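You operate a simulated robot arm through the tools that you are given. There is no shell and no other tool. Be economical: measure what you need, move in short steps, check, and stop when the job is done.

You are at the controls of a simulated robot arm. One attempt, no reset.

Task
Take the black bag on the top of the short wall table and put it away on the top of the long wall table. Take the flat carton labelled "22" from the shelf under the short wall table and put it on top of the green pack on the top of the narrow table. Fetch the white rolled towel and set it on the shelf under the narrow bench. Take the grey rolled towel and leave it on top of the cream pack on the top of the long wall table. Press the rear on-off button to switch it on. Take the pink box marked "socks" from the bare side of the long bench and leave it on the empty shelf spot over the shorts label. Take the tape roll from the bare side of the long bench and leave it on the top of the narrow table. Put two of the blue boxes from the centre strip of the long bench, far end on the middle of the long bench. Put the white box marked "laces" from the carton table in the inside of bin 56 and the white box that says "MUG" on the top tread of the step. Stack the green box labelled "25" from the top of the long wall table on top of the green box labelled "75". Open the left bin flap. Do these in any order. Set down upright: white box.
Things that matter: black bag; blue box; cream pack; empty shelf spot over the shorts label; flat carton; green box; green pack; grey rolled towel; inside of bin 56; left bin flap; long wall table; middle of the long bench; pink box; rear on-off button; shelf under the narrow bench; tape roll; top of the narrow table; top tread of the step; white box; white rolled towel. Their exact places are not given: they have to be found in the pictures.

It is judged by the outcome, as a careful person would: the job done as asked, and still so three seconds after it is handed in. It fails if anything else is knocked over, pushed out of place, dropped, spilled or broken. Flat cloth is picked up by pressing the open fingertips on it (5 to 10 N) and closing them slowly along it; thin cloth reads only 2 to 8 mm in the jaws.

Robot
A 6-joint arm with a fingered hand on a trunk, on a base that drives. Base frame: it is fixed to the floor where the robot stands at the start and does not move with it; the origin is under the middle of the robot, x ahead of it, y to its left, z up; the surface under the hand at the start is at about z = 0.76. Readings come in m, rad, newtons and seconds.
With the tool pointing down near the work surface it reaches from about 0.16 to 0.86 m from the robot's upright axis, wherever it stands. Its first joint turns from -2.897 to 2.897 rad. Places, roughly: black bag (24x11x8 cm) [0.5, -0.1, 0.8]; blue box [-4.25, 3.75, 0.75]; blue box (8x6x4 cm) [-4, 4.3, 0.8]; cream pack [0.75, 4.5, 0.75]; empty shelf spot over the shorts label (30x24 cm) [-6.44, 3.4, 0.98]; flat carton [0.5, -0.5, 0.25]; green box [0.75, 3.5, 0.75]; green pack [-1.25, 2.25, 0.75]; grey rolled towel [1, 2, 0.75]; inside of bin 56 (17x33 cm) [0.96, 1.02, 0.8]; left bin flap [-6.2, 3.9, 1]; long wall table [0.7, 3.9, 0.8]; middle of the long bench [-4.4, 2.3, 0.8]; pink box [-4.75, 3.5, 0.75]; rear on-off button [-4.6, 1.3, 0.8]; shelf under the narrow bench [0.8, 1.7, 0.1]; tape roll (13x6x13 cm) [-4.5, 4.1, 0.8]; top of the narrow table [-1.3, 2.2, 0.7]; top tread of the step [-6, 1.7, 0.4]; white box [-2, 3.75, 0.75]; white rolled towel [1, 2, 0.75]. Payload 5 kg.
The TCP is the grasp point between the finger pads, 0.043 m short of the fingertips. In the tool frame z runs along the fingers and y along their closing line. Largest opening 0.144 m; the body of the gripper starts 0.05 m behind the TCP. The gripper is a hand of 5 fingers: y runs from the thumb to the fingers, the wrist lies at [-0.021, -0.133, -0.233] in the tool frame.
Orientation is told as [roll, pitch, yaw] about the base's x, y, z axes, in that order, counted from this pose: with the fingers straight down and the wrist toward the robot, the tool's x, y and z point along [0, 1, 0], [1, 0, 0] and [0, 0, -1] of the base frame.

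Tools
- The arm moves only by the tool apply_moves. Its argument "moves" is a list of rows, each an object (a shift or turn left out is 0) with "translation": the shift along the tool's x, y, z in m, a list of three; "angular": the turn, a rotation vector about the tool's x, y, z in rad, a list of three. In form: [{"translation": [tx, ty, tz], "angular": [ax, ay, az]}, ...]. A call has 1 to 20 rows; each row shifts and turns the commanded pose from where the row before left it, along the tool's axes as they then stand. A row lasts 0.2 s, in which the tool goes at most 0.05 m and 0.15 rad; a call with a longer step from one row to the next is refused whole. Where a pose cannot be reached the arm comes as near as it can. A force on the tool above 40 N (or 10 N above the force at the start of the call, whichever is more), or a blocked arm, ends the call early, and 0.2 s more pass. In this call time passes only in rows, and 0.2 s behind the last. The reply holds the time, the measured pose of the TCP, the force on the tool along the base axes, the opening and the grip force, in the units named above and with some noise, with the torque about the TCP (base axes, N m) and any sound that the robot's microphone picked up.
- Cameras (640 x 400 px; columns grow to the right, rows downward): "scene" is now at [0.0142, 0.1055, 1.1903]; the picture's right is [-0.57, -0.82, 0.00], its down [-0.47, 0.33, -0.82] and it looks along [0.67, -0.46, -0.58] (base axes); focal length 214 px, centre (320, 200). "wrist" rides on the gripper at [0.086, -0.109, -0.168] in the tool frame; the picture's right is [-0.80, 0.28, -0.53], its down [-0.54, -0.73, 0.42] and it looks along [-0.27, 0.63, 0.73] (tool axes); focal length 275 px, centre (320, 200).
- capture(camera): a new picture of that camera. The clock stands still meanwhile.
- move_column(by): slides the trunk up (or, below 0, down) by that many m; the arm and the scene camera ride with it, the base frame stays. It gives what a move gives, with no picture.
- base_move(legs): drives the robot by 1 to 6 legs, each [ahead, left, turn to the left] in m, m and rad, along the robot's own axes; the way and the turn of a leg run together, so that a leg with both is an arc; at most 1.5 m and 3.142 rad a leg. The arm and the cameras ride along, it lands a little off, and it stops where it bumps. It gives what a move gives.
- finger_targets(index, middle, ring, little, thumb_bend, thumb_turn): sets how far each is bent, from 0 (flat) to 1 (curled in); at 0.3 the hand is open as for a grip, at 0.7 the pads meet at the TCP. One left out holds its place. A second passes; each finger stops where it meets its share of the squeeze, and holds until it gets a number again. It is the only way to open and close the hand. It gives what a move gives, with no picture; readings hold the bend of each and the force on index, middle, ring, little, thumb and palm. thumb_turn goes from beside the hand (0) to across from the fingers (1), as for a grip.
- turn_head(pan, tilt): turns the head with the scene camera to pan (to the left, within 2.705 rad either way) and tilt (down, from -0.506 to 1.204), counted from straight ahead of the robot. It gives what a move gives.
- probe_pixels(camera, pixels): for up to 12 pixels [column, row] of the newest picture of that camera ("zoom" is the newest enlarged one), the place [x, y, z] in the base frame of the surface seen there, good to about 0.003 m. The clock stands still meanwhile.
- close_up(camera, box): a new picture of the part [left, top, right, bottom] of that camera's present view, enlarged. The clock stands still meanwhile.
- hand_in(): hands the job in; it is judged then, once.

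Keep the steps short. Do not move on a guess: measure, check each grasp and each placing, and mend mistakes. In all there are 378 turns and 350 pictures (those below and enlarged ones count). Leave the gripper open and the arm clear of the work at the hand-in unless told otherwise, and finish with a single line.

The tools are called after ">>>" as a command line: name --argument value ..., lists and objects as JSON in quotes. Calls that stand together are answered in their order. apply_moves: Moves the arm, as the interface text tells. Its arguments: {"type":"object","properties":{"moves":{"type":"array","items":{"type":"object","properties":{"translation":{"type":"array","items":{"type":"number"}},"angular":{"type":"array","items":{"type":"number"}}}}}},"required":["moves"]} The other tools are called the same way: move_column (by) slides the trunk up or down; finger_targets (index, middle, ring, little, thumb_bend, thumb_turn) moves the fingers one by one; base_move (legs) drives the base; turn_head (pan, tilt) turns the head that bears the scene camera; capture (camera) takes a picture; probe_pixels (camera, pixels) gives the place of the surface under pixels of a picture; close_up (camera, box) takes an enlarged picture of a part of a camera's view; hand_in () hands the job in.

At the start:

```text
time: 0.0
position: [0.4696, -0.2639, 1.0381]
tcp_rot: [0.001, -0.001, -0.001]
ft_force: [0.6, 0.3, -0.3]
ft_torque: [-0.01, 0.0, -0.01]
width: 0.1437
finger_force: 0.1
shape: jaw
bend: [0.3, 0.3, 0.3, 0.3, 0.3, 0.98]
finger forces: [0.0, 0.0, 0.1, 0.1, 0.0, 0.0]
trunk travel left (down, up): [-0.1, 0.49]
robot x, y, heading: [-0.0005, -0.0015, 0.001]
head pan, tilt: [-0.604, 0.613]
```

scene: 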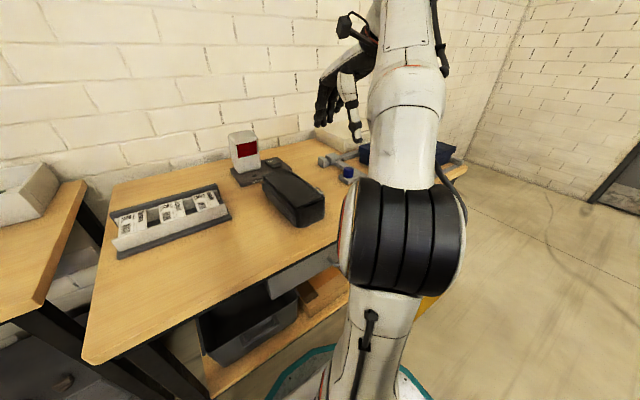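
wrist: 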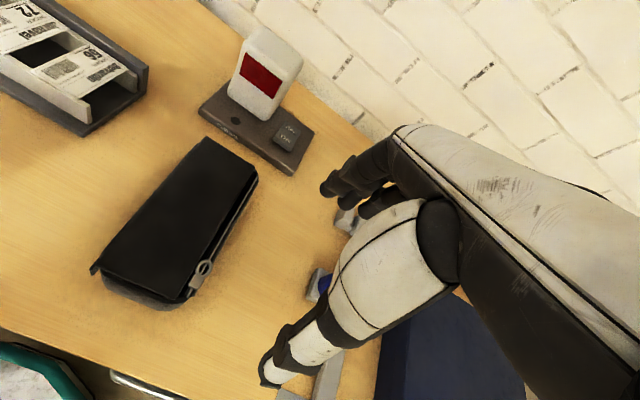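

I see the black bag in the wrist picture around (180,225). I'll measure its outline first.

>>> probe_pixels --camera "wrist" --pixels '[[205, 140], [255, 175], [95, 270], [185, 300], [180, 215], [60, 200], [230, 220], [300, 300]]'

>>> turn_head --pan 0.6 --tilt 0.5

>>> capture --camera "scene"

```text
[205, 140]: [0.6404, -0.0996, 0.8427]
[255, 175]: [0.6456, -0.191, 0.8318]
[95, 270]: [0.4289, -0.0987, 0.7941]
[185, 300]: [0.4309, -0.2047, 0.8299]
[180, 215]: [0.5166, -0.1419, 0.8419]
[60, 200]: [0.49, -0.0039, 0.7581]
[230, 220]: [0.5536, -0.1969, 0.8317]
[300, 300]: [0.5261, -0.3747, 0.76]
```

```text
time: 1.4
position: [0.4687, -0.2642, 1.0377]
tcp_rot: [0.0, -0.001, -0.001]
ft_force: [0.0, -0.2, 0.4]
ft_torque: [-0.01, 0.0, -0.02]
width: 0.1435
finger_force: 0.0
shape: jaw
bend: [0.3, 0.3, 0.3, 0.3, 0.3, 0.98]
finger forces: [0.0, 0.0, 0.0, 0.0, 0.0, 0.0]
trunk travel left (down, up): [-0.1, 0.49]
robot x, y, heading: [0.0012, -0.0008, 0.003]
head pan, tilt: [0.6, 0.499]
```

```text
347 pictures are left
```

scene: 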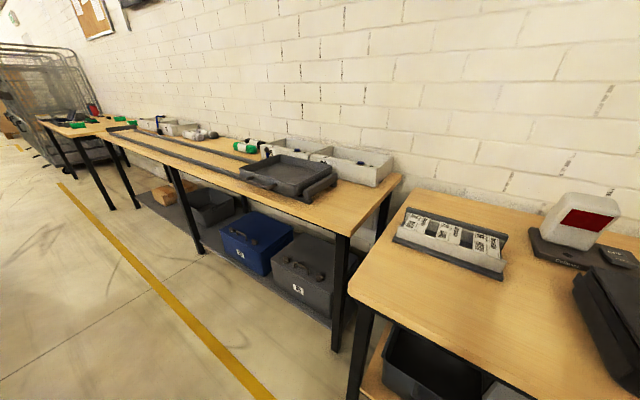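

The bag runs along x from about 0.43 to 0.645, with y from -0.10 to -0.20 and its top at 0.84. I'll turn the hand 90° so it closes across the bag, staying up high.

>>> apply_moves --moves '[{"angular": [0, 0, 0.15]}, {"angular": [0, 0, 0.15]}, {"angular": [0, 0, 0.15]}, {"angular": [0, 0, 0.15]}, {"angular": [0, 0, 0.15]}, {"angular": [0, 0, 0.15]}, {"angular": [0, 0, 0.15]}, {"angular": [0, 0, 0.15]}, {"angular": [0, 0, 0.15]}, {"angular": [0, 0, 0.15]}, {"angular": [0, 0, 0.071]}]'

>>> capture --camera "wrist"

```text
time: 3.8
position: [0.4694, -0.2642, 1.0362]
tcp_rot: [-0.001, 0.001, -1.571]
ft_force: [-0.1, -1.3, 0.2]
ft_torque: [0.02, -0.02, 0.0]
width: 0.144
finger_force: 0.0
shape: jaw
bend: [0.3, 0.3, 0.3, 0.3, 0.3, 0.98]
finger forces: [0.1, 0.0, 0.1, 0.1, 0.0, 0.1]
trunk travel left (down, up): [-0.1, 0.49]
robot x, y, heading: [0.0004, 0.0012, -0.001]
head pan, tilt: [0.6, 0.499]
```

```text
346 pictures are left
```

wrist: 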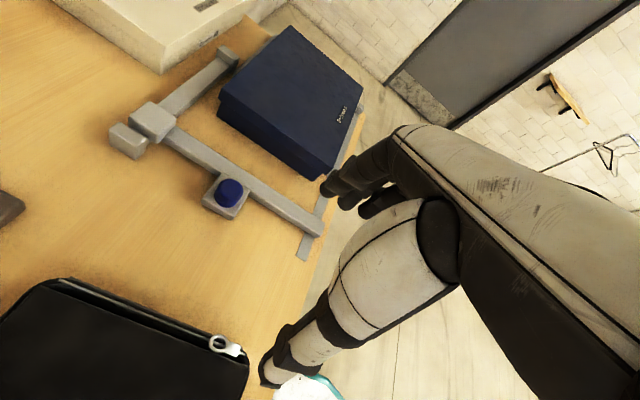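

The turn worked; tool x is now base x and tool y is base -y. Next I move over the bag centre (0.535, -0.15), go down to 0.90 and look.

>>> apply_moves --moves '[{"translation": [0.022, -0.038, 0]}, {"translation": [0.022, -0.038, 0]}, {"translation": [0.022, -0.038, 0]}, {"translation": [0, 0, 0.045]}, {"translation": [0, 0, 0.045]}, {"translation": [0, 0, 0.03]}]'

>>> turn_head --pan -0.45 --tilt 0.6

>>> capture --camera "scene"

>>> capture --camera "wrist"

```text
time: 5.2
position: [0.5352, -0.1483, 0.918]
tcp_rot: [0.003, 0.0, -1.572]
ft_force: [-0.4, 1.4, 0.3]
ft_torque: [0.0, -0.01, -0.03]
width: 0.144
finger_force: 0.1
shape: jaw
bend: [0.3, 0.3, 0.3, 0.3, 0.3, 0.98]
finger forces: [0.1, 0.0, 0.1, 0.0, 0.1, 0.0]
trunk travel left (down, up): [-0.1, 0.49]
robot x, y, heading: [0.0011, -0.002, -0.001]
head pan, tilt: [0.6, 0.499]
```

```text
time: 6.5
position: [0.5352, -0.1495, 0.9185]
tcp_rot: [0.0, 0.0, -1.569]
ft_force: [0.3, 0.4, 0.2]
ft_torque: [0.04, -0.01, 0.03]
width: 0.144
finger_force: 0.1
shape: jaw
bend: [0.3, 0.3, 0.3, 0.3, 0.3, 0.98]
finger forces: [0.1, 0.1, 0.0, 0.1, 0.1, 0.0]
trunk travel left (down, up): [-0.1, 0.49]
robot x, y, heading: [-0.001, -0.001, 0.001]
head pan, tilt: [-0.45, 0.6]
```

```text
345 pictures are left
```

scene: 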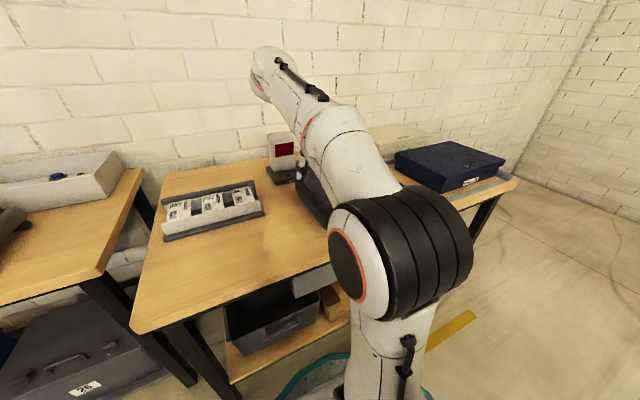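

```text
344 pictures are left
```

wrist: 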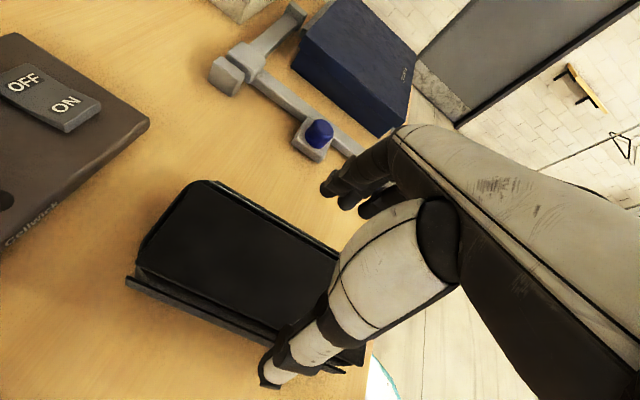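

The fingers and thumb straddle the bag. I'll lower to TCP z≈0.812, watching the force.

>>> apply_moves --moves '[{"translation": [0, 0, 0.03]}, {"translation": [0, 0, 0.03]}, {"translation": [0, 0, 0.025]}, {"translation": [0, 0, 0.021]}]'

>>> capture --camera "wrist"

```text
time: 7.5
position: [0.5351, -0.1488, 0.8145]
tcp_rot: [0.003, -0.001, -1.571]
ft_force: [0.0, -5.0, 16.4]
ft_torque: [-0.7, 0.78, 0.29]
width: 0.144
finger_force: 0.0
shape: jaw
bend: [0.3, 0.3, 0.3, 0.28, 0.3, 0.98]
finger forces: [2.2, 0.1, 0.1, 10.9, 1.6, 0.0]
trunk travel left (down, up): [-0.1, 0.49]
robot x, y, heading: [0.0006, 0.0042, -0.001]
head pan, tilt: [-0.45, 0.6]
```

```text
343 pictures are left
```

wrist: 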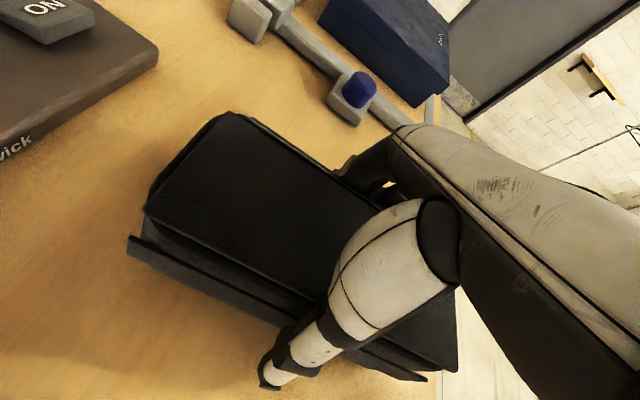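

There is 16 N upward and the little finger is touching something low. I'll raise 8 mm, then close.

>>> apply_moves --moves '[{"translation": [0, 0, -0.008]}]'

>>> finger_targets --index 0.55 --middle 0.55 --ring 0.55 --little 0.55 --thumb_bend 0.55

```text
time: 7.9
position: [0.5357, -0.1486, 0.8182]
tcp_rot: [-0.002, 0.002, -1.57]
ft_force: [-0.8, -0.4, 0.0]
ft_torque: [0.0, -0.02, 0.1]
width: 0.144
finger_force: 0.0
shape: jaw
bend: [0.3, 0.3, 0.3, 0.3, 0.3, 0.97]
finger forces: [0.1, 0.0, 0.0, 1.5, 0.9, 0.1]
trunk travel left (down, up): [-0.1, 0.49]
robot x, y, heading: [0.0003, 0.0027, 0.002]
head pan, tilt: [-0.45, 0.6]
```

```text
time: 8.9
position: [0.5354, -0.1488, 0.8207]
tcp_rot: [0.001, -0.001, -1.57]
ft_force: [-0.1, -5.5, 6.7]
ft_torque: [-0.7, 0.61, 0.33]
width: 0.1265
finger_force: 40.3
shape: fingers
bend: [0.41, 0.49, 0.49, 0.53, 0.45, 0.94]
finger forces: [13.9, 7.8, 7.9, 14.6, 37.7, 0.1]
trunk travel left (down, up): [-0.1, 0.49]
robot x, y, heading: [-0.0, 0.0024, 0.002]
head pan, tilt: [-0.45, 0.6]
```

The hand grips at 40 N. I'll lift the bag and check.

>>> apply_moves --moves '[{"translation": [0, 0, -0.03]}, {"translation": [0, 0, -0.04]}, {"translation": [0, 0, -0.04]}, {"translation": [0, 0, -0.04]}]'

>>> capture --camera "wrist"

```text
time: 9.9
position: [0.5358, -0.1475, 0.9718]
tcp_rot: [-0.002, 0.002, -1.572]
ft_force: [0.4, -0.8, -3.6]
ft_torque: [-0.02, 0.02, -0.05]
width: 0.1264
finger_force: 40.3
shape: fingers
bend: [0.41, 0.49, 0.5, 0.53, 0.45, 0.93]
finger forces: [13.0, 6.6, 6.4, 14.0, 39.7, 0.0]
trunk travel left (down, up): [-0.1, 0.49]
robot x, y, heading: [-0.0032, 0.0005, 0.001]
head pan, tilt: [-0.45, 0.6]
```

```text
342 pictures are left
```

wrist: 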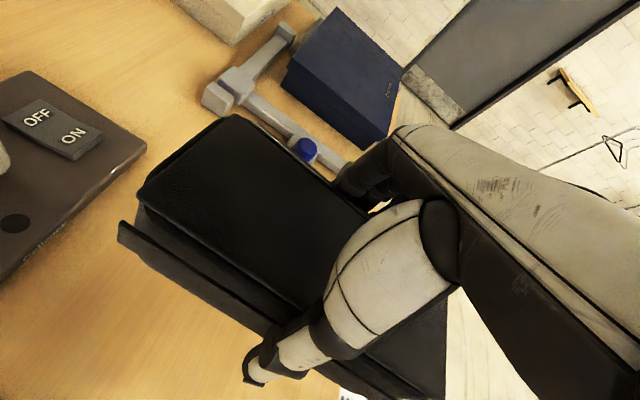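

The bag is held. I'll back off 0.45 m and look along the left side toward the long wall table.

>>> base_move --legs '[[-0.45, 0, 0]]'

>>> turn_head --pan 1.0 --tilt 0.35

>>> capture --camera "scene"

>>> turn_head --pan 2.3 --tilt 0.3

>>> capture --camera "scene"

```text
time: 12.6
position: [0.0933, -0.1478, 0.9711]
tcp_rot: [0.001, 0.0, -1.57]
ft_force: [0.3, -0.3, -3.2]
ft_torque: [-0.03, 0.04, 0.0]
width: 0.1262
finger_force: 39.7
shape: fingers
bend: [0.41, 0.49, 0.5, 0.53, 0.45, 0.93]
finger forces: [12.8, 6.6, 6.3, 14.1, 39.7, 0.0]
trunk travel left (down, up): [-0.1, 0.49]
robot x, y, heading: [-0.4455, -0.0036, 0.002]
head pan, tilt: [-0.45, 0.6]
```

```text
time: 14.2
position: [0.0928, -0.1486, 0.9717]
tcp_rot: [0.001, 0.001, -1.568]
ft_force: [0.9, -0.5, -3.5]
ft_torque: [-0.01, -0.02, 0.0]
width: 0.1265
finger_force: 39.6
shape: fingers
bend: [0.41, 0.49, 0.5, 0.53, 0.45, 0.93]
finger forces: [12.9, 6.7, 6.3, 14.0, 39.8, 0.0]
trunk travel left (down, up): [-0.1, 0.49]
robot x, y, heading: [-0.4424, -0.0015, 0.003]
head pan, tilt: [1.0, 0.351]
```

```text
341 pictures are left
```

scene: 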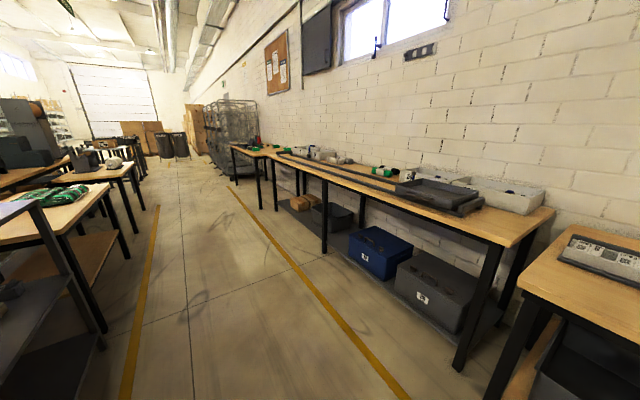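

```text
time: 15.6
position: [0.0923, -0.1471, 0.9712]
tcp_rot: [0.002, 0.0, -1.57]
ft_force: [0.3, 0.9, -2.5]
ft_torque: [-0.01, -0.01, -0.02]
width: 0.1263
finger_force: 39.9
shape: fingers
bend: [0.41, 0.49, 0.5, 0.53, 0.45, 0.93]
finger forces: [12.9, 6.5, 6.3, 14.0, 39.6, 0.0]
trunk travel left (down, up): [-0.1, 0.49]
robot x, y, heading: [-0.4424, -0.001, 0.003]
head pan, tilt: [2.3, 0.3]
```

```text
340 pictures are left
```

scene: 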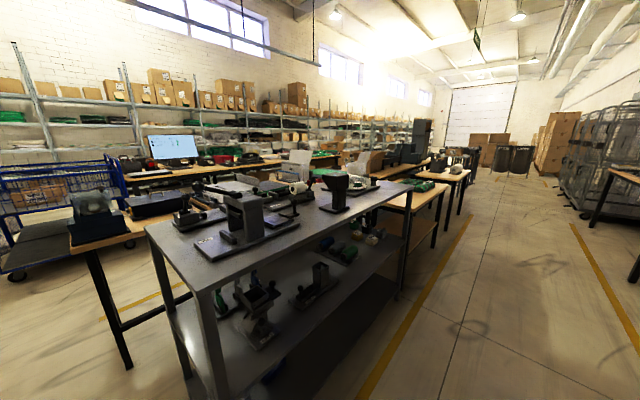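

I'll probe landmarks for map building: the grey table edge, the narrow table and the yellow lines.

>>> probe_pixels --camera "scene" --pixels '[[205, 285], [400, 185], [404, 210], [447, 186], [398, 290], [430, 300], [590, 270], [465, 172], [418, 180], [380, 380], [640, 180], [500, 170]]'

>>> turn_head --pan 1.0 --tilt 0.35

>>> probe_pixels --camera "scene" --pixels '[[320, 200]]'

>>> close_up --camera "scene" --box '[220, 120, 420, 245]'

```text
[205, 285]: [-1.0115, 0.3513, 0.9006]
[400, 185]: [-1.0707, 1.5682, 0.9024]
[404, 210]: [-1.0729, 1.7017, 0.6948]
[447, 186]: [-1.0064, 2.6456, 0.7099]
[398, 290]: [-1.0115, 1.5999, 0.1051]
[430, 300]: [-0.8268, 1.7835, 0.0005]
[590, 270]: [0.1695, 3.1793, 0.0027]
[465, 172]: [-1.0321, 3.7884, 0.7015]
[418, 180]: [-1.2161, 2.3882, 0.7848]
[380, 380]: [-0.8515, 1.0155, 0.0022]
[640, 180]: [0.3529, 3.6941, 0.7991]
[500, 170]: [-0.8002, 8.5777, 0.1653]
```

```text
time: 17.1
position: [0.0932, -0.1481, 0.9715]
tcp_rot: [-0.001, 0.002, -1.568]
ft_force: [0.4, -0.2, -3.2]
ft_torque: [-0.01, 0.02, 0.03]
width: 0.1264
finger_force: 39.8
shape: fingers
bend: [0.41, 0.49, 0.5, 0.53, 0.45, 0.93]
finger forces: [13.0, 6.6, 6.3, 14.0, 39.7, 0.0]
trunk travel left (down, up): [-0.1, 0.49]
robot x, y, heading: [-0.4425, 0.0013, -0.001]
head pan, tilt: [1.0, 0.351]
```

```text
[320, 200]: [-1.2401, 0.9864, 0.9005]
```

```text
3.20 times, centred on (320, 182) of scene
```

zoom: 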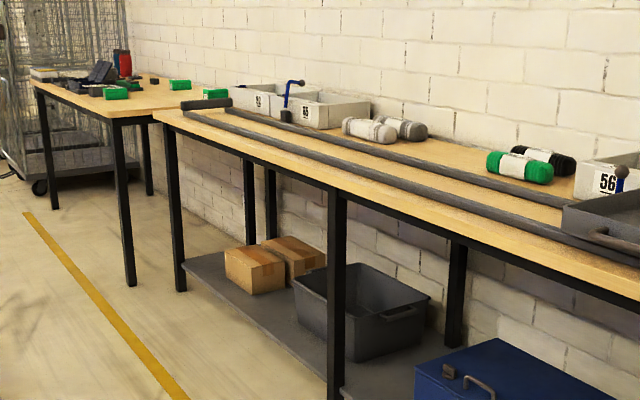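

I'll measure this view: towels, bin 56, rails, shelf and the table corners.

>>> probe_pixels --camera "zoom" --pixels '[[368, 130], [410, 130], [605, 180], [150, 113], [120, 118], [35, 88], [115, 93], [180, 84], [235, 275], [205, 265], [520, 165], [340, 190]]'

```text
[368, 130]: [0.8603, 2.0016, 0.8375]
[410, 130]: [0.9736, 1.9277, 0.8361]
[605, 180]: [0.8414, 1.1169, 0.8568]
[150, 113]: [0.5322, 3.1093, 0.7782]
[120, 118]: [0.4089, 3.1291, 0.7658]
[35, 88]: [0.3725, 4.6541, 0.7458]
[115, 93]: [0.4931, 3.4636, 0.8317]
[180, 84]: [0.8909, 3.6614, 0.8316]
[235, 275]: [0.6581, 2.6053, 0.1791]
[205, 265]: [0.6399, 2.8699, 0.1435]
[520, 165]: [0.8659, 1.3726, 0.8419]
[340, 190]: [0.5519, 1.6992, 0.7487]
```

The corridor is clear. I'll slide left 3.8 m to face the long wall table.

>>> base_move --legs '[[0, 1.3, 0], [0, 1.3, 0], [0, 1.2, 0]]'

>>> turn_head --pan 0.1 --tilt 0.55

>>> capture --camera "scene"

```text
time: 35.5
position: [0.1756, 3.6381, 0.9704]
tcp_rot: [0.0, 0.001, -1.604]
ft_force: [0.1, 0.5, -3.4]
ft_torque: [-0.03, 0.0, -0.03]
width: 0.1263
finger_force: 39.5
shape: fingers
bend: [0.41, 0.49, 0.5, 0.53, 0.45, 0.93]
finger forces: [12.9, 6.6, 6.3, 14.0, 39.7, 0.0]
trunk travel left (down, up): [-0.1, 0.49]
robot x, y, heading: [-0.3544, 3.8068, -0.039]
head pan, tilt: [1.0, 0.351]
```

```text
time: 36.7
position: [0.1755, 3.6395, 0.9725]
tcp_rot: [0.0, -0.001, -1.605]
ft_force: [-0.5, 0.5, -2.6]
ft_torque: [-0.01, -0.04, 0.04]
width: 0.1266
finger_force: 39.8
shape: fingers
bend: [0.41, 0.49, 0.5, 0.53, 0.45, 0.93]
finger forces: [12.9, 6.5, 6.3, 14.0, 39.6, 0.0]
trunk travel left (down, up): [-0.1, 0.49]
robot x, y, heading: [-0.352, 3.8031, -0.035]
head pan, tilt: [0.099, 0.55]
```

```text
338 pictures are left
```

scene: 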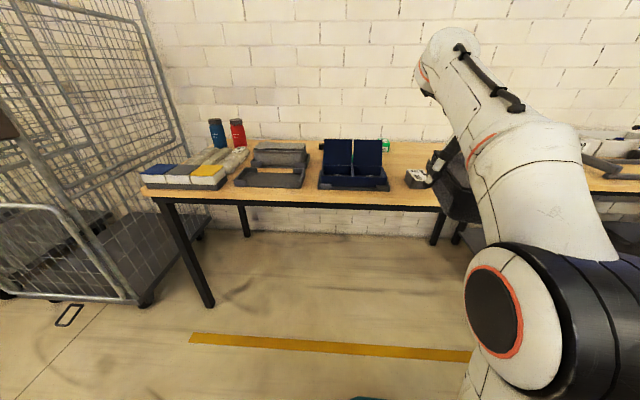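

The arm hides the right half of the table, so I'll use the wrist camera.

>>> capture --camera "wrist"

>>> close_up --camera "scene" --box '[130, 100, 460, 306]'

>>> probe_pixels --camera "zoom" --pixels '[[60, 140], [150, 150], [250, 110], [270, 160], [440, 150], [520, 140], [560, 150], [420, 180], [590, 200], [400, 95], [330, 170], [500, 85]]'

```text
337 pictures are left
```

wrist: 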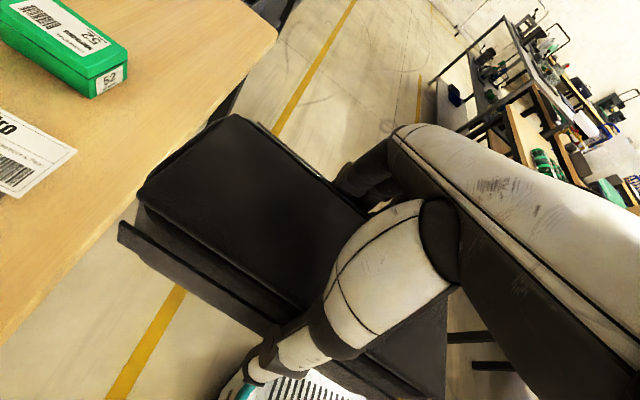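

```text
1.94 times, centred on (295, 203) of scene
```

zoom: 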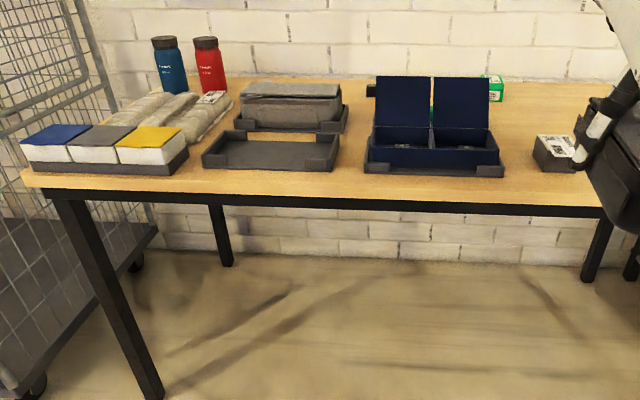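

```text
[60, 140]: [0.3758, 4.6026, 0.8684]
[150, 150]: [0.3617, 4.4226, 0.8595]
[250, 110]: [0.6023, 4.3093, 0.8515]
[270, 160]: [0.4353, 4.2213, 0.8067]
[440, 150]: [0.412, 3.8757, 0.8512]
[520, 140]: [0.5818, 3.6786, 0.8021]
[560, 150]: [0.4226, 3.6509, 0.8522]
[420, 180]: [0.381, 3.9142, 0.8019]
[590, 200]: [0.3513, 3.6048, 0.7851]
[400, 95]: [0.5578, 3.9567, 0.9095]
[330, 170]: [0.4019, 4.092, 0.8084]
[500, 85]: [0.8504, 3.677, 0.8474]
```

The bench top here is z≈0.802. I'll slide right 0.55 m to see the right part of the table past the arm.

>>> base_move --legs '[[-0.08, -0.6, 0.035]]'

>>> turn_head --pan 0.35 --tilt 0.5

>>> close_up --camera "scene" --box '[120, 80, 440, 280]'

```text
time: 40.1
position: [0.089, 3.0605, 0.9707]
tcp_rot: [0.0, -0.001, -1.574]
ft_force: [-0.8, 0.2, -2.4]
ft_torque: [-0.03, 0.02, 0.0]
width: 0.1264
finger_force: 39.9
shape: fingers
bend: [0.41, 0.49, 0.5, 0.53, 0.45, 0.93]
finger forces: [12.9, 6.5, 6.5, 14.0, 39.8, 0.1]
trunk travel left (down, up): [-0.1, 0.49]
robot x, y, heading: [-0.4458, 3.2125, 0.0]
head pan, tilt: [0.099, 0.55]
```

```text
time: 40.8
position: [0.09, 3.0611, 0.9709]
tcp_rot: [0.001, 0.001, -1.573]
ft_force: [0.4, 0.6, -2.9]
ft_torque: [0.0, 0.0, 0.01]
width: 0.1264
finger_force: 39.5
shape: fingers
bend: [0.41, 0.49, 0.5, 0.53, 0.45, 0.93]
finger forces: [12.9, 6.6, 6.4, 14.1, 39.7, 0.1]
trunk travel left (down, up): [-0.1, 0.49]
robot x, y, heading: [-0.4468, 3.2078, -0.006]
head pan, tilt: [0.351, 0.499]
```

```text
2.00 times, centred on (280, 180) of scene
```

zoom: 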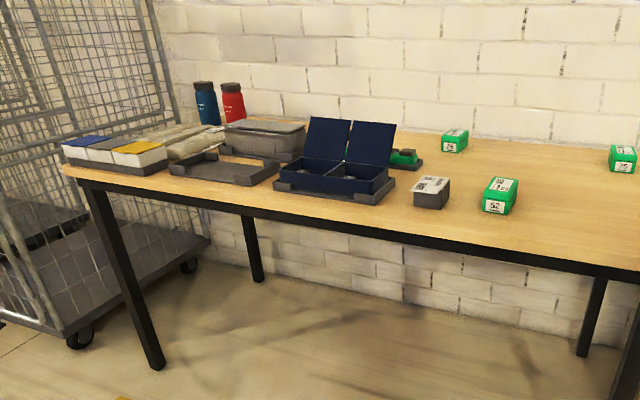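

There is free table between the green boxes. I'll probe them and the gap.

>>> probe_pixels --camera "zoom" --pixels '[[455, 140], [500, 195], [430, 190], [622, 158], [550, 170], [560, 220], [405, 158], [480, 165], [590, 190], [630, 250], [500, 150]]'

>>> close_up --camera "scene" --box '[310, 130, 440, 211]'

```text
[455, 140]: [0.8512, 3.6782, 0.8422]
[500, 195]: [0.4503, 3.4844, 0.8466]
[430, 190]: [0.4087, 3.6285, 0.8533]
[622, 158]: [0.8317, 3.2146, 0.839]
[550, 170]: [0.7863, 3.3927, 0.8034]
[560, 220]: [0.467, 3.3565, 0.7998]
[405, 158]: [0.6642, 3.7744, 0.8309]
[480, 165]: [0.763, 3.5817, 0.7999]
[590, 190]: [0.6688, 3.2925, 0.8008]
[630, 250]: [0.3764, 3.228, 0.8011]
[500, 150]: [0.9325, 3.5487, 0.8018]
```

```text
4.92 times, centred on (375, 170) of scene
```

zoom: 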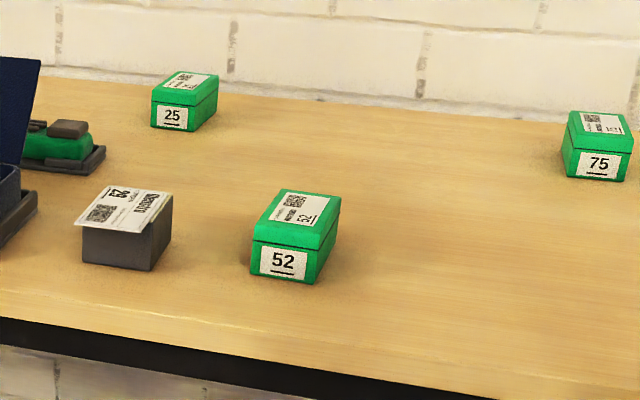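

Target is a free patch at (0.54, 3.24), right of box 52. I'll drive ahead 0.4 and left 0.18.

>>> base_move --legs '[[0.4, 0.18, 0.006]]'

>>> capture --camera "wrist"

```text
time: 43.5
position: [0.4897, 3.2416, 0.9701]
tcp_rot: [-0.001, -0.002, -1.566]
ft_force: [0.4, 0.3, -2.8]
ft_torque: [-0.03, -0.02, -0.01]
width: 0.1262
finger_force: 39.2
shape: fingers
bend: [0.41, 0.49, 0.5, 0.53, 0.45, 0.93]
finger forces: [12.9, 6.6, 6.3, 13.9, 39.7, 0.0]
trunk travel left (down, up): [-0.1, 0.49]
robot x, y, heading: [-0.0436, 3.3932, -0.0]
head pan, tilt: [0.351, 0.499]
```

```text
333 pictures are left
```

wrist: 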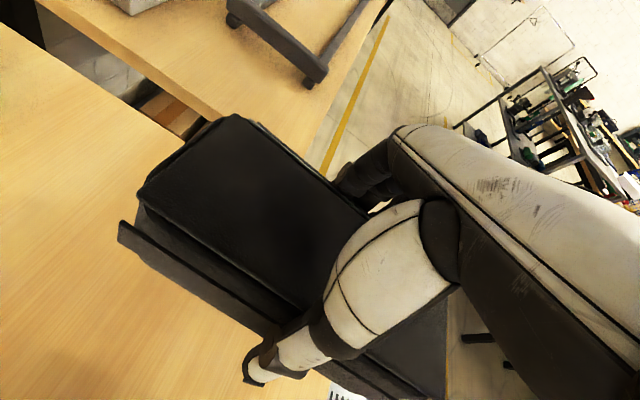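

I'll check the table's right edge before lowering.

>>> probe_pixels --camera "wrist" --pixels '[[130, 110], [175, 145], [60, 230], [100, 300], [240, 390]]'

```text
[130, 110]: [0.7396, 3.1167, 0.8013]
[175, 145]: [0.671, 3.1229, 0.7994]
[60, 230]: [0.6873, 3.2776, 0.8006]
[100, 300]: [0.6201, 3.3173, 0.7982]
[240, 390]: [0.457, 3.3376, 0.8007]
```

The edge is at y 3.12, so I'll shift to (0.545, 3.265) and lower to 0.866.

>>> apply_moves --moves '[{"translation": [0.028, -0.012, 0]}, {"translation": [0.027, -0.011, 0]}, {"translation": [0, 0, 0.04]}, {"translation": [0, 0, 0.035]}, {"translation": [0, 0, 0.02]}, {"translation": [0, 0, 0.008]}, {"translation": [0, 0, 0.004]}]'

```text
time: 45.1
position: [0.5445, 3.2638, 0.864]
tcp_rot: [0.0, 0.0, -1.569]
ft_force: [-0.4, -1.1, -2.8]
ft_torque: [-0.04, -0.01, 0.01]
width: 0.1263
finger_force: 40.0
shape: fingers
bend: [0.41, 0.49, 0.5, 0.53, 0.45, 0.93]
finger forces: [12.9, 6.5, 6.3, 14.0, 39.6, 0.1]
trunk travel left (down, up): [-0.1, 0.49]
robot x, y, heading: [-0.044, 3.3866, 0.002]
head pan, tilt: [0.351, 0.499]
```

There is no contact yet, so I'll go a few mm lower.

>>> apply_moves --moves '[{"translation": [0, 0, 0.003]}, {"translation": [0, 0, 0.003]}]'

>>> capture --camera "wrist"

```text
time: 45.7
position: [0.5441, 3.2661, 0.8596]
tcp_rot: [0.003, -0.001, -1.565]
ft_force: [4.2, 1.7, 13.8]
ft_torque: [-0.59, 0.99, -0.03]
width: 0.1263
finger_force: 40.2
shape: fingers
bend: [0.42, 0.49, 0.5, 0.53, 0.45, 0.93]
finger forces: [11.9, 6.6, 6.7, 14.4, 40.9, 0.0]
trunk travel left (down, up): [-0.1, 0.49]
robot x, y, heading: [-0.0467, 3.3863, 0.003]
head pan, tilt: [0.351, 0.499]
```

```text
332 pictures are left
```

wrist: 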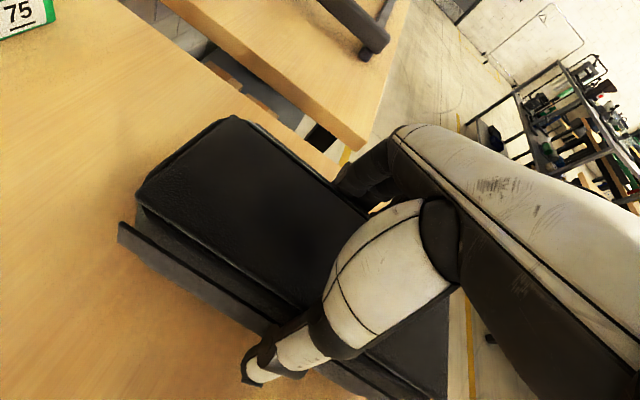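

It has landed with 14 N upward. I'll open and rise straight up.

>>> finger_targets --index 0.3 --middle 0.3 --ring 0.3 --little 0.3 --thumb_bend 0.3

>>> apply_moves --moves '[{"translation": [0, 0, -0.03]}, {"translation": [0, 0, -0.04]}, {"translation": [0, 0, -0.04]}, {"translation": [0, 0, -0.04]}]'

>>> capture --camera "wrist"

```text
time: 46.7
position: [0.544, 3.2651, 0.8578]
tcp_rot: [0.001, 0.0, -1.567]
ft_force: [1.2, 0.9, 0.7]
ft_torque: [0.05, 0.02, -0.05]
width: 0.1514
finger_force: 1.1
shape: fingers
bend: [0.3, 0.3, 0.3, 0.3, 0.29, 0.97]
finger forces: [0.0, 0.0, 0.0, 0.0, 2.4, 0.0]
trunk travel left (down, up): [-0.1, 0.49]
robot x, y, heading: [-0.048, 3.3912, 0.005]
head pan, tilt: [0.351, 0.499]
```

```text
time: 47.7
position: [0.5457, 3.2649, 1.0076]
tcp_rot: [-0.003, 0.0, -1.569]
ft_force: [0.9, -0.8, 1.1]
ft_torque: [0.0, 0.02, -0.02]
width: 0.1497
finger_force: 0.1
shape: fingers
bend: [0.3, 0.3, 0.3, 0.3, 0.3, 0.97]
finger forces: [0.0, 0.1, 0.1, 0.0, 0.0, 0.1]
trunk travel left (down, up): [-0.1, 0.49]
robot x, y, heading: [-0.0438, 3.3872, 0.003]
head pan, tilt: [0.351, 0.499]
```

```text
331 pictures are left
```

wrist: 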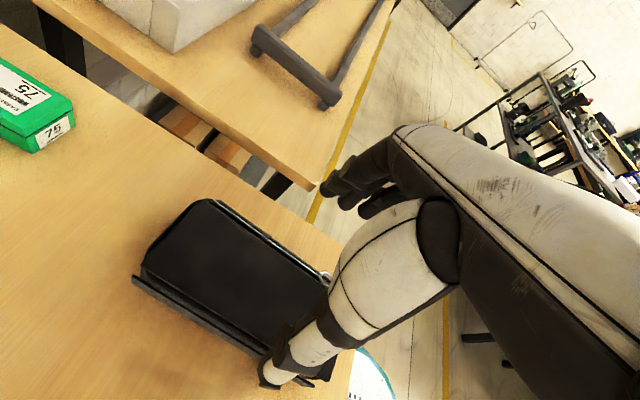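

The bag is placed cleanly. Next is box 25 (about 0.85, 3.68), so I'll edge the base forward to (0.08, 3.45), then move the arm out toward it up high.

>>> base_move --legs '[[0.12, 0.06, 0]]'

>>> turn_head --pan 0.4 --tilt 0.6

>>> capture --camera "scene"

```text
time: 49.0
position: [0.6636, 3.3258, 1.0074]
tcp_rot: [0.001, 0.0, -1.567]
ft_force: [-0.3, -0.4, -0.2]
ft_torque: [0.0, -0.02, 0.0]
width: 0.1495
finger_force: 0.1
shape: fingers
bend: [0.3, 0.3, 0.3, 0.3, 0.3, 0.97]
finger forces: [0.0, 0.0, 0.0, 0.0, 0.0, 0.0]
trunk travel left (down, up): [-0.1, 0.49]
robot x, y, heading: [0.0733, 3.4491, 0.004]
head pan, tilt: [0.351, 0.499]
```

```text
time: 49.7
position: [0.6638, 3.3258, 1.0077]
tcp_rot: [0.001, 0.0, -1.568]
ft_force: [0.5, -1.2, 0.2]
ft_torque: [0.02, 0.0, -0.03]
width: 0.1496
finger_force: 0.0
shape: fingers
bend: [0.3, 0.3, 0.3, 0.3, 0.3, 0.97]
finger forces: [0.0, 0.0, 0.0, 0.1, 0.0, 0.0]
trunk travel left (down, up): [-0.1, 0.49]
robot x, y, heading: [0.0693, 3.4496, 0.005]
head pan, tilt: [0.4, 0.6]
```

```text
330 pictures are left
```

scene: 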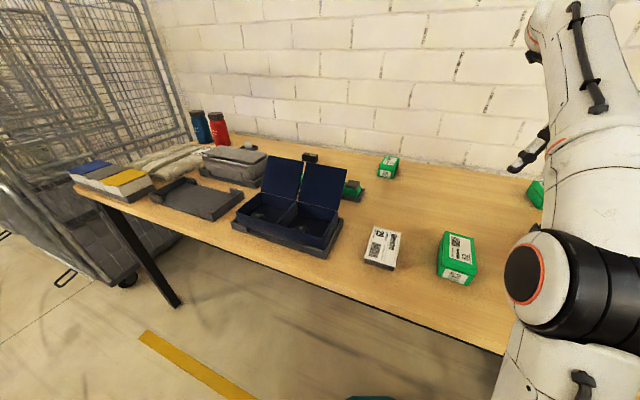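

>>> close_up --camera "scene" --box '[340, 140, 440, 203]'

>>> probe_pixels --camera "zoom" --pixels '[[285, 110], [380, 115], [245, 185], [350, 200], [310, 150], [300, 210], [240, 225], [345, 245], [370, 180]]'

```text
6.35 times, centred on (390, 172) of scene
```

zoom: 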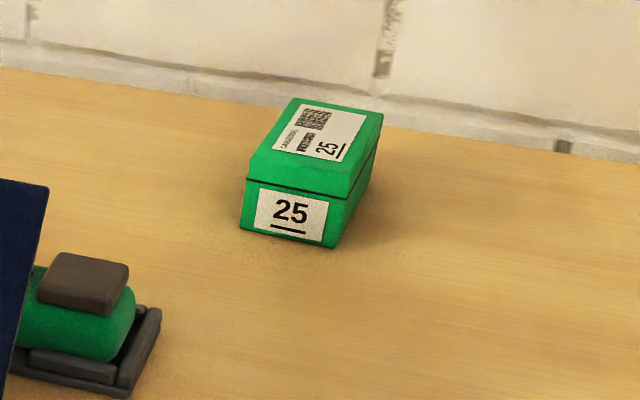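

```text
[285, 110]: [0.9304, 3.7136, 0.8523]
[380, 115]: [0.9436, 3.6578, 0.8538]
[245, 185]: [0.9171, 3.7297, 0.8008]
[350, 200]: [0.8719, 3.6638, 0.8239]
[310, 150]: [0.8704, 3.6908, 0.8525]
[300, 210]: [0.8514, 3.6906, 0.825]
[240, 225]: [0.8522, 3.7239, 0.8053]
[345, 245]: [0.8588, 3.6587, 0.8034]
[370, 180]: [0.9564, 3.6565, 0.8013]
```

Box 25 spans x 0.85–0.945 and y 3.66–3.725, with its top at 0.853. It is at the reach limit, so I'll look down to see how close the base is to the table.

>>> turn_head --pan 0.5 --tilt 1.2

>>> capture --camera "scene"

>>> probe_pixels --camera "scene" --pixels '[[320, 100], [320, 200], [320, 300], [400, 250], [250, 250], [350, 380]]'

```text
time: 50.7
position: [0.6649, 3.3248, 1.007]
tcp_rot: [-0.001, -0.001, -1.566]
ft_force: [-0.3, -0.3, 0.2]
ft_torque: [0.04, -0.01, 0.03]
width: 0.1495
finger_force: 0.1
shape: fingers
bend: [0.3, 0.3, 0.3, 0.3, 0.3, 0.97]
finger forces: [0.1, 0.0, 0.1, 0.1, 0.0, 0.0]
trunk travel left (down, up): [-0.1, 0.49]
robot x, y, heading: [0.0756, 3.4473, -0.001]
head pan, tilt: [0.499, 1.201]
```

```text
328 pictures are left
```

scene: 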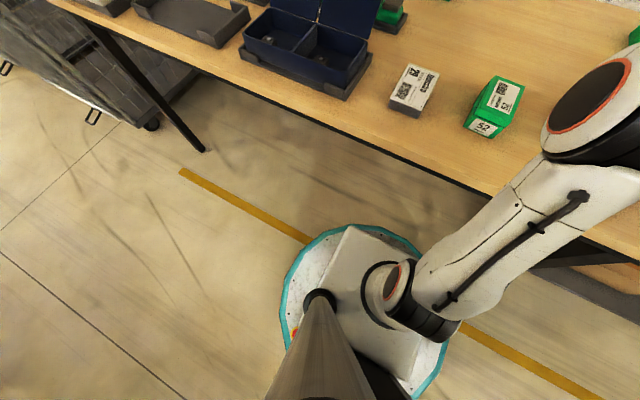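

```text
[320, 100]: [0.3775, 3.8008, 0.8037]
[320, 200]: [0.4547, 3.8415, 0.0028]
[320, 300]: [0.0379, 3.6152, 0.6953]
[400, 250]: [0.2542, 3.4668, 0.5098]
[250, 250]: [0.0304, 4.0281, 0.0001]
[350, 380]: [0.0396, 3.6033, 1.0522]
```

The body front is about 0.18 m ahead of the axis and the table edge is at 0.355. I'll go 0.05 further ahead.

>>> base_move --legs '[[0.05, 0, 0]]'

>>> apply_moves --moves '[{"translation": [0.03, -0.04, 0]}, {"translation": [0.03, -0.04, 0]}, {"translation": [0.03, -0.04, 0]}, {"translation": [0.03, -0.04, 0]}, {"translation": [0.03, -0.04, 0]}, {"translation": [0.03, -0.04, 0]}, {"translation": [0.0, -0.04, 0]}, {"translation": [0.0, -0.04, 0]}, {"translation": [0.0, -0.04, 0]}]'

>>> capture --camera "wrist"

```text
time: 51.6
position: [0.7144, 3.3237, 1.0082]
tcp_rot: [0.001, 0.001, -1.566]
ft_force: [-0.2, 0.5, -0.5]
ft_torque: [0.01, 0.01, -0.01]
width: 0.1495
finger_force: 0.1
shape: fingers
bend: [0.3, 0.3, 0.3, 0.3, 0.3, 0.97]
finger forces: [0.0, 0.1, 0.0, 0.1, 0.0, 0.0]
trunk travel left (down, up): [-0.1, 0.49]
robot x, y, heading: [0.1258, 3.4468, 0.004]
head pan, tilt: [0.499, 1.201]
```

```text
time: 53.6
position: [0.7566, 3.572, 0.8876]
tcp_rot: [0.003, 0.002, -1.566]
ft_force: [1.0, -0.8, 0.5]
ft_torque: [0.1, 0.01, 0.0]
width: 0.1495
finger_force: 0.0
shape: fingers
bend: [0.3, 0.3, 0.3, 0.3, 0.3, 0.98]
finger forces: [0.0, 0.0, 0.1, 0.0, 0.0, 0.1]
out of reach, approached as far as the arm can: row 1, 2, 3, 4, 5, 6, 7, 8, 9
trunk travel left (down, up): [-0.1, 0.49]
robot x, y, heading: [0.1201, 3.4499, 0.0]
head pan, tilt: [0.499, 1.201]
```

```text
327 pictures are left
```

wrist: 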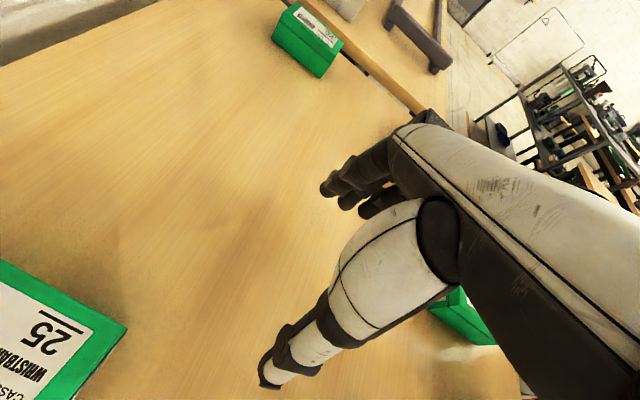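

Reach with the wrist sideways is shorter than I thought, and the arm sagged to z 0.888. I'll pull back and up, then turn the wrist toward the robot (yaw 0), which gives more reach; the closing will go along the box's 9.5 cm length.

>>> apply_moves --moves '[{"translation": [-0.02, 0.0, -0.04]}, {"translation": [-0.03, 0.0, -0.04]}, {"translation": [-0.03, 0, -0.04]}]'

```text
time: 54.4
position: [0.66, 3.5348, 0.9453]
tcp_rot: [0.007, 0.001, -1.562]
ft_force: [0.4, 0.3, -1.4]
ft_torque: [-0.03, 0.05, -0.01]
width: 0.15
finger_force: 0.0
shape: fingers
bend: [0.3, 0.3, 0.3, 0.3, 0.3, 0.98]
finger forces: [0.0, 0.1, 0.0, 0.0, 0.0, 0.0]
out of reach, approached as far as the arm can: row 1, 2, 3
trunk travel left (down, up): [-0.1, 0.49]
robot x, y, heading: [0.12, 3.448, 0.001]
head pan, tilt: [0.499, 1.201]
```

Now I rotate the wrist back toward the robot.

>>> apply_moves --moves '[{"translation": [-0.03, 0.02, 0], "angular": [0, 0, -0.15]}, {"angular": [0, 0, -0.15]}, {"angular": [0, 0, -0.15]}, {"angular": [0, 0, -0.15]}, {"angular": [0, 0, -0.15]}, {"angular": [0, 0, -0.15]}, {"angular": [0, 0, -0.15]}, {"angular": [0, 0, -0.15]}, {"angular": [0, 0, -0.15]}, {"angular": [0, 0, -0.15]}, {"angular": [0, 0, -0.066]}]'

>>> capture --camera "wrist"

```text
time: 56.8
position: [0.6309, 3.5154, 0.9466]
tcp_rot: [0.001, -0.001, -0.001]
ft_force: [1.0, -0.1, 0.1]
ft_torque: [-0.02, -0.04, -0.02]
width: 0.1495
finger_force: 0.1
shape: fingers
bend: [0.3, 0.3, 0.3, 0.3, 0.3, 0.98]
finger forces: [0.0, 0.0, 0.1, 0.0, 0.0, 0.0]
trunk travel left (down, up): [-0.1, 0.49]
robot x, y, heading: [0.1238, 3.4465, 0.001]
head pan, tilt: [0.499, 1.201]
```

```text
326 pictures are left
```

wrist: 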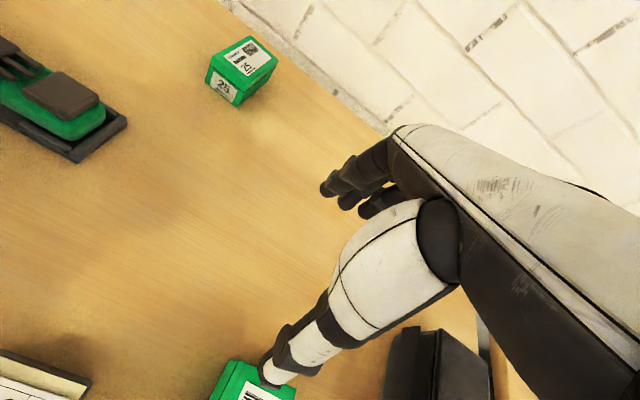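

The pose is now exact. I'll probe box 25 and the wall from here.

>>> probe_pixels --camera "wrist" --pixels '[[212, 68], [245, 38], [277, 62], [240, 88], [208, 90], [240, 105], [320, 75], [270, 90]]'

```text
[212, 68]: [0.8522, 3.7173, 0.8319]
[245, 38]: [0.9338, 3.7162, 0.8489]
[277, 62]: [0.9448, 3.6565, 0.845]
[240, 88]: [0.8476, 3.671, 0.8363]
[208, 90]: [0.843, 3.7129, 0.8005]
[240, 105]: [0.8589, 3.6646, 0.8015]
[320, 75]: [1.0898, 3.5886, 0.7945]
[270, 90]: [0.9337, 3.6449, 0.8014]
```

The centre is about (0.893, 3.688). I'll move above it at the current height.

>>> apply_moves --moves '[{"translation": [0.025, 0.0375, 0]}, {"translation": [0.025, 0.0375, 0]}, {"translation": [0.025, 0.0375, 0]}, {"translation": [0.025, 0.0375, 0]}, {"translation": [0.025, 0.0375, 0]}, {"translation": [0.025, 0.0375, 0]}, {"translation": [0.023, 0.037, 0]}]'

>>> capture --camera "wrist"

```text
time: 58.4
position: [0.8599, 3.6728, 0.9681]
tcp_rot: [0.007, -0.016, -0.002]
ft_force: [1.1, 0.1, -3.2]
ft_torque: [-0.01, 0.14, -0.01]
width: 0.1497
finger_force: 0.0
shape: fingers
bend: [0.3, 0.3, 0.3, 0.3, 0.3, 0.97]
finger forces: [0.0, 0.0, 0.0, 0.0, 0.0, 0.1]
out of reach, approached as far as the arm can: row 7
trunk travel left (down, up): [-0.1, 0.49]
robot x, y, heading: [0.1232, 3.4478, -0.002]
head pan, tilt: [0.499, 1.201]
```

```text
325 pictures are left
```

wrist: 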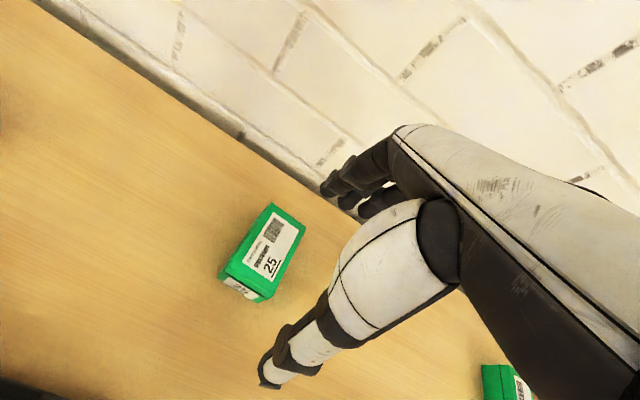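

I'm at the reach limit because the wrist is high above the shoulder. Raising the trunk 0.15 m should help.

>>> move_column --by 0.15

>>> apply_moves --moves '[{"translation": [0, 0, 0.04]}, {"translation": [0, 0, 0.04]}, {"translation": [0, 0, 0.04]}, {"translation": [0.006, 0.016, 0.03], "angular": [0, 0, 0]}, {"translation": [0.006, 0.016, 0.02]}]'

>>> capture --camera "wrist"

```text
time: 60.1
position: [0.8729, 3.6762, 1.0958]
tcp_rot: [0.001, 0.0, -0.002]
ft_force: [0.4, 0.2, 0.1]
ft_torque: [0.0, -0.01, 0.02]
width: 0.1496
finger_force: 0.1
shape: fingers
bend: [0.3, 0.3, 0.3, 0.3, 0.3, 0.97]
finger forces: [0.1, 0.0, 0.1, 0.0, 0.0, 0.0]
trunk travel left (down, up): [-0.25, 0.34]
robot x, y, heading: [0.1224, 3.4452, 0.003]
head pan, tilt: [0.499, 1.201]
```

```text
time: 61.3
position: [0.9538, 3.7063, 0.9646]
tcp_rot: [0.002, -0.002, -0.002]
ft_force: [-0.1, -0.4, 0.6]
ft_torque: [-0.02, -0.03, 0.01]
width: 0.1496
finger_force: 0.0
shape: fingers
bend: [0.3, 0.3, 0.3, 0.3, 0.3, 0.97]
finger forces: [0.0, 0.0, 0.0, 0.1, 0.1, 0.0]
out of reach, approached as far as the arm can: row 1, 2, 3
trunk travel left (down, up): [-0.25, 0.34]
robot x, y, heading: [0.1246, 3.4481, 0.002]
head pan, tilt: [0.499, 1.201]
```

```text
324 pictures are left
```

wrist: 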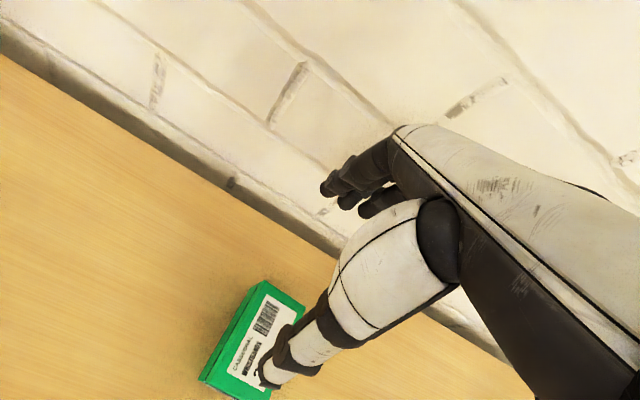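

Now it reaches. I'll correct to (0.893, 3.688) and descend to 0.90.

>>> apply_moves --moves '[{"translation": [-0.009, -0.03, 0]}, {"translation": [-0.009, -0.031, 0]}, {"translation": [0, 0, 0.03]}, {"translation": [0, 0, 0.03]}]'

>>> capture --camera "wrist"

```text
time: 62.3
position: [0.8944, 3.6892, 0.902]
tcp_rot: [0.003, -0.001, -0.004]
ft_force: [0.0, -0.3, 0.7]
ft_torque: [0.03, -0.01, 0.0]
width: 0.1494
finger_force: 0.1
shape: fingers
bend: [0.3, 0.3, 0.3, 0.3, 0.3, 0.97]
finger forces: [0.0, 0.0, 0.0, 0.1, 0.0, 0.0]
trunk travel left (down, up): [-0.25, 0.34]
robot x, y, heading: [0.1258, 3.4479, 0.002]
head pan, tilt: [0.499, 1.201]
```

```text
323 pictures are left
```

wrist: 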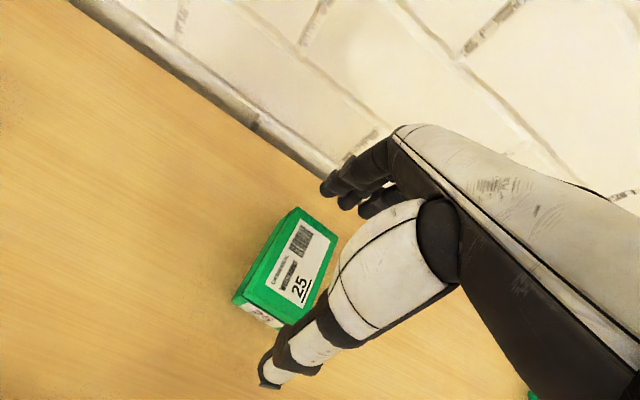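

It is aligned. I'll lower to 0.853 and close.

>>> apply_moves --moves '[{"translation": [0, 0, 0.02]}, {"translation": [0, 0, 0.02]}, {"translation": [0, 0, 0.009]}]'

>>> finger_targets --index 0.6 --middle 0.6 --ring 0.6 --little 0.6 --thumb_bend 0.6

>>> capture --camera "wrist"

```text
time: 63.1
position: [0.8944, 3.6894, 0.8535]
tcp_rot: [0.0, 0.0, -0.001]
ft_force: [0.3, -0.1, 0.4]
ft_torque: [-0.01, -0.01, -0.01]
width: 0.1495
finger_force: 0.1
shape: fingers
bend: [0.3, 0.3, 0.3, 0.3, 0.3, 0.97]
finger forces: [0.0, 0.1, 0.0, 0.0, 0.0, 0.1]
trunk travel left (down, up): [-0.25, 0.34]
robot x, y, heading: [0.1229, 3.4474, -0.002]
head pan, tilt: [0.499, 1.201]
```

```text
time: 64.1
position: [0.8928, 3.6897, 0.8546]
tcp_rot: [0.0, 0.0, -0.001]
ft_force: [-0.8, -0.4, 1.1]
ft_torque: [-0.06, -0.06, -0.04]
width: 0.1062
finger_force: 24.5
shape: fingers
bend: [0.36, 0.45, 0.6, 0.6, 0.5, 0.96]
finger forces: [13.4, 10.2, 0.0, 0.1, 25.6, 0.0]
trunk travel left (down, up): [-0.25, 0.34]
robot x, y, heading: [0.1201, 3.4447, -0.002]
head pan, tilt: [0.499, 1.201]
```

```text
322 pictures are left
```

wrist: 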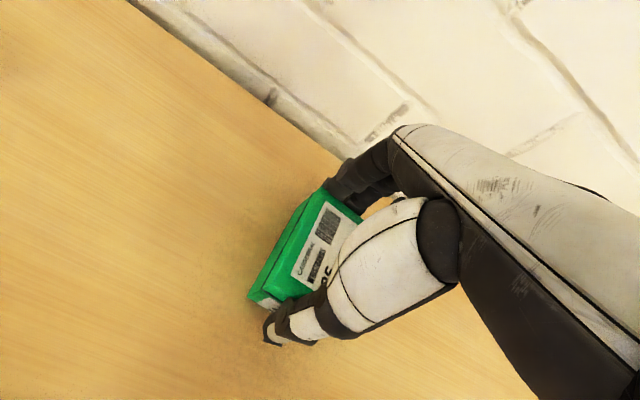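

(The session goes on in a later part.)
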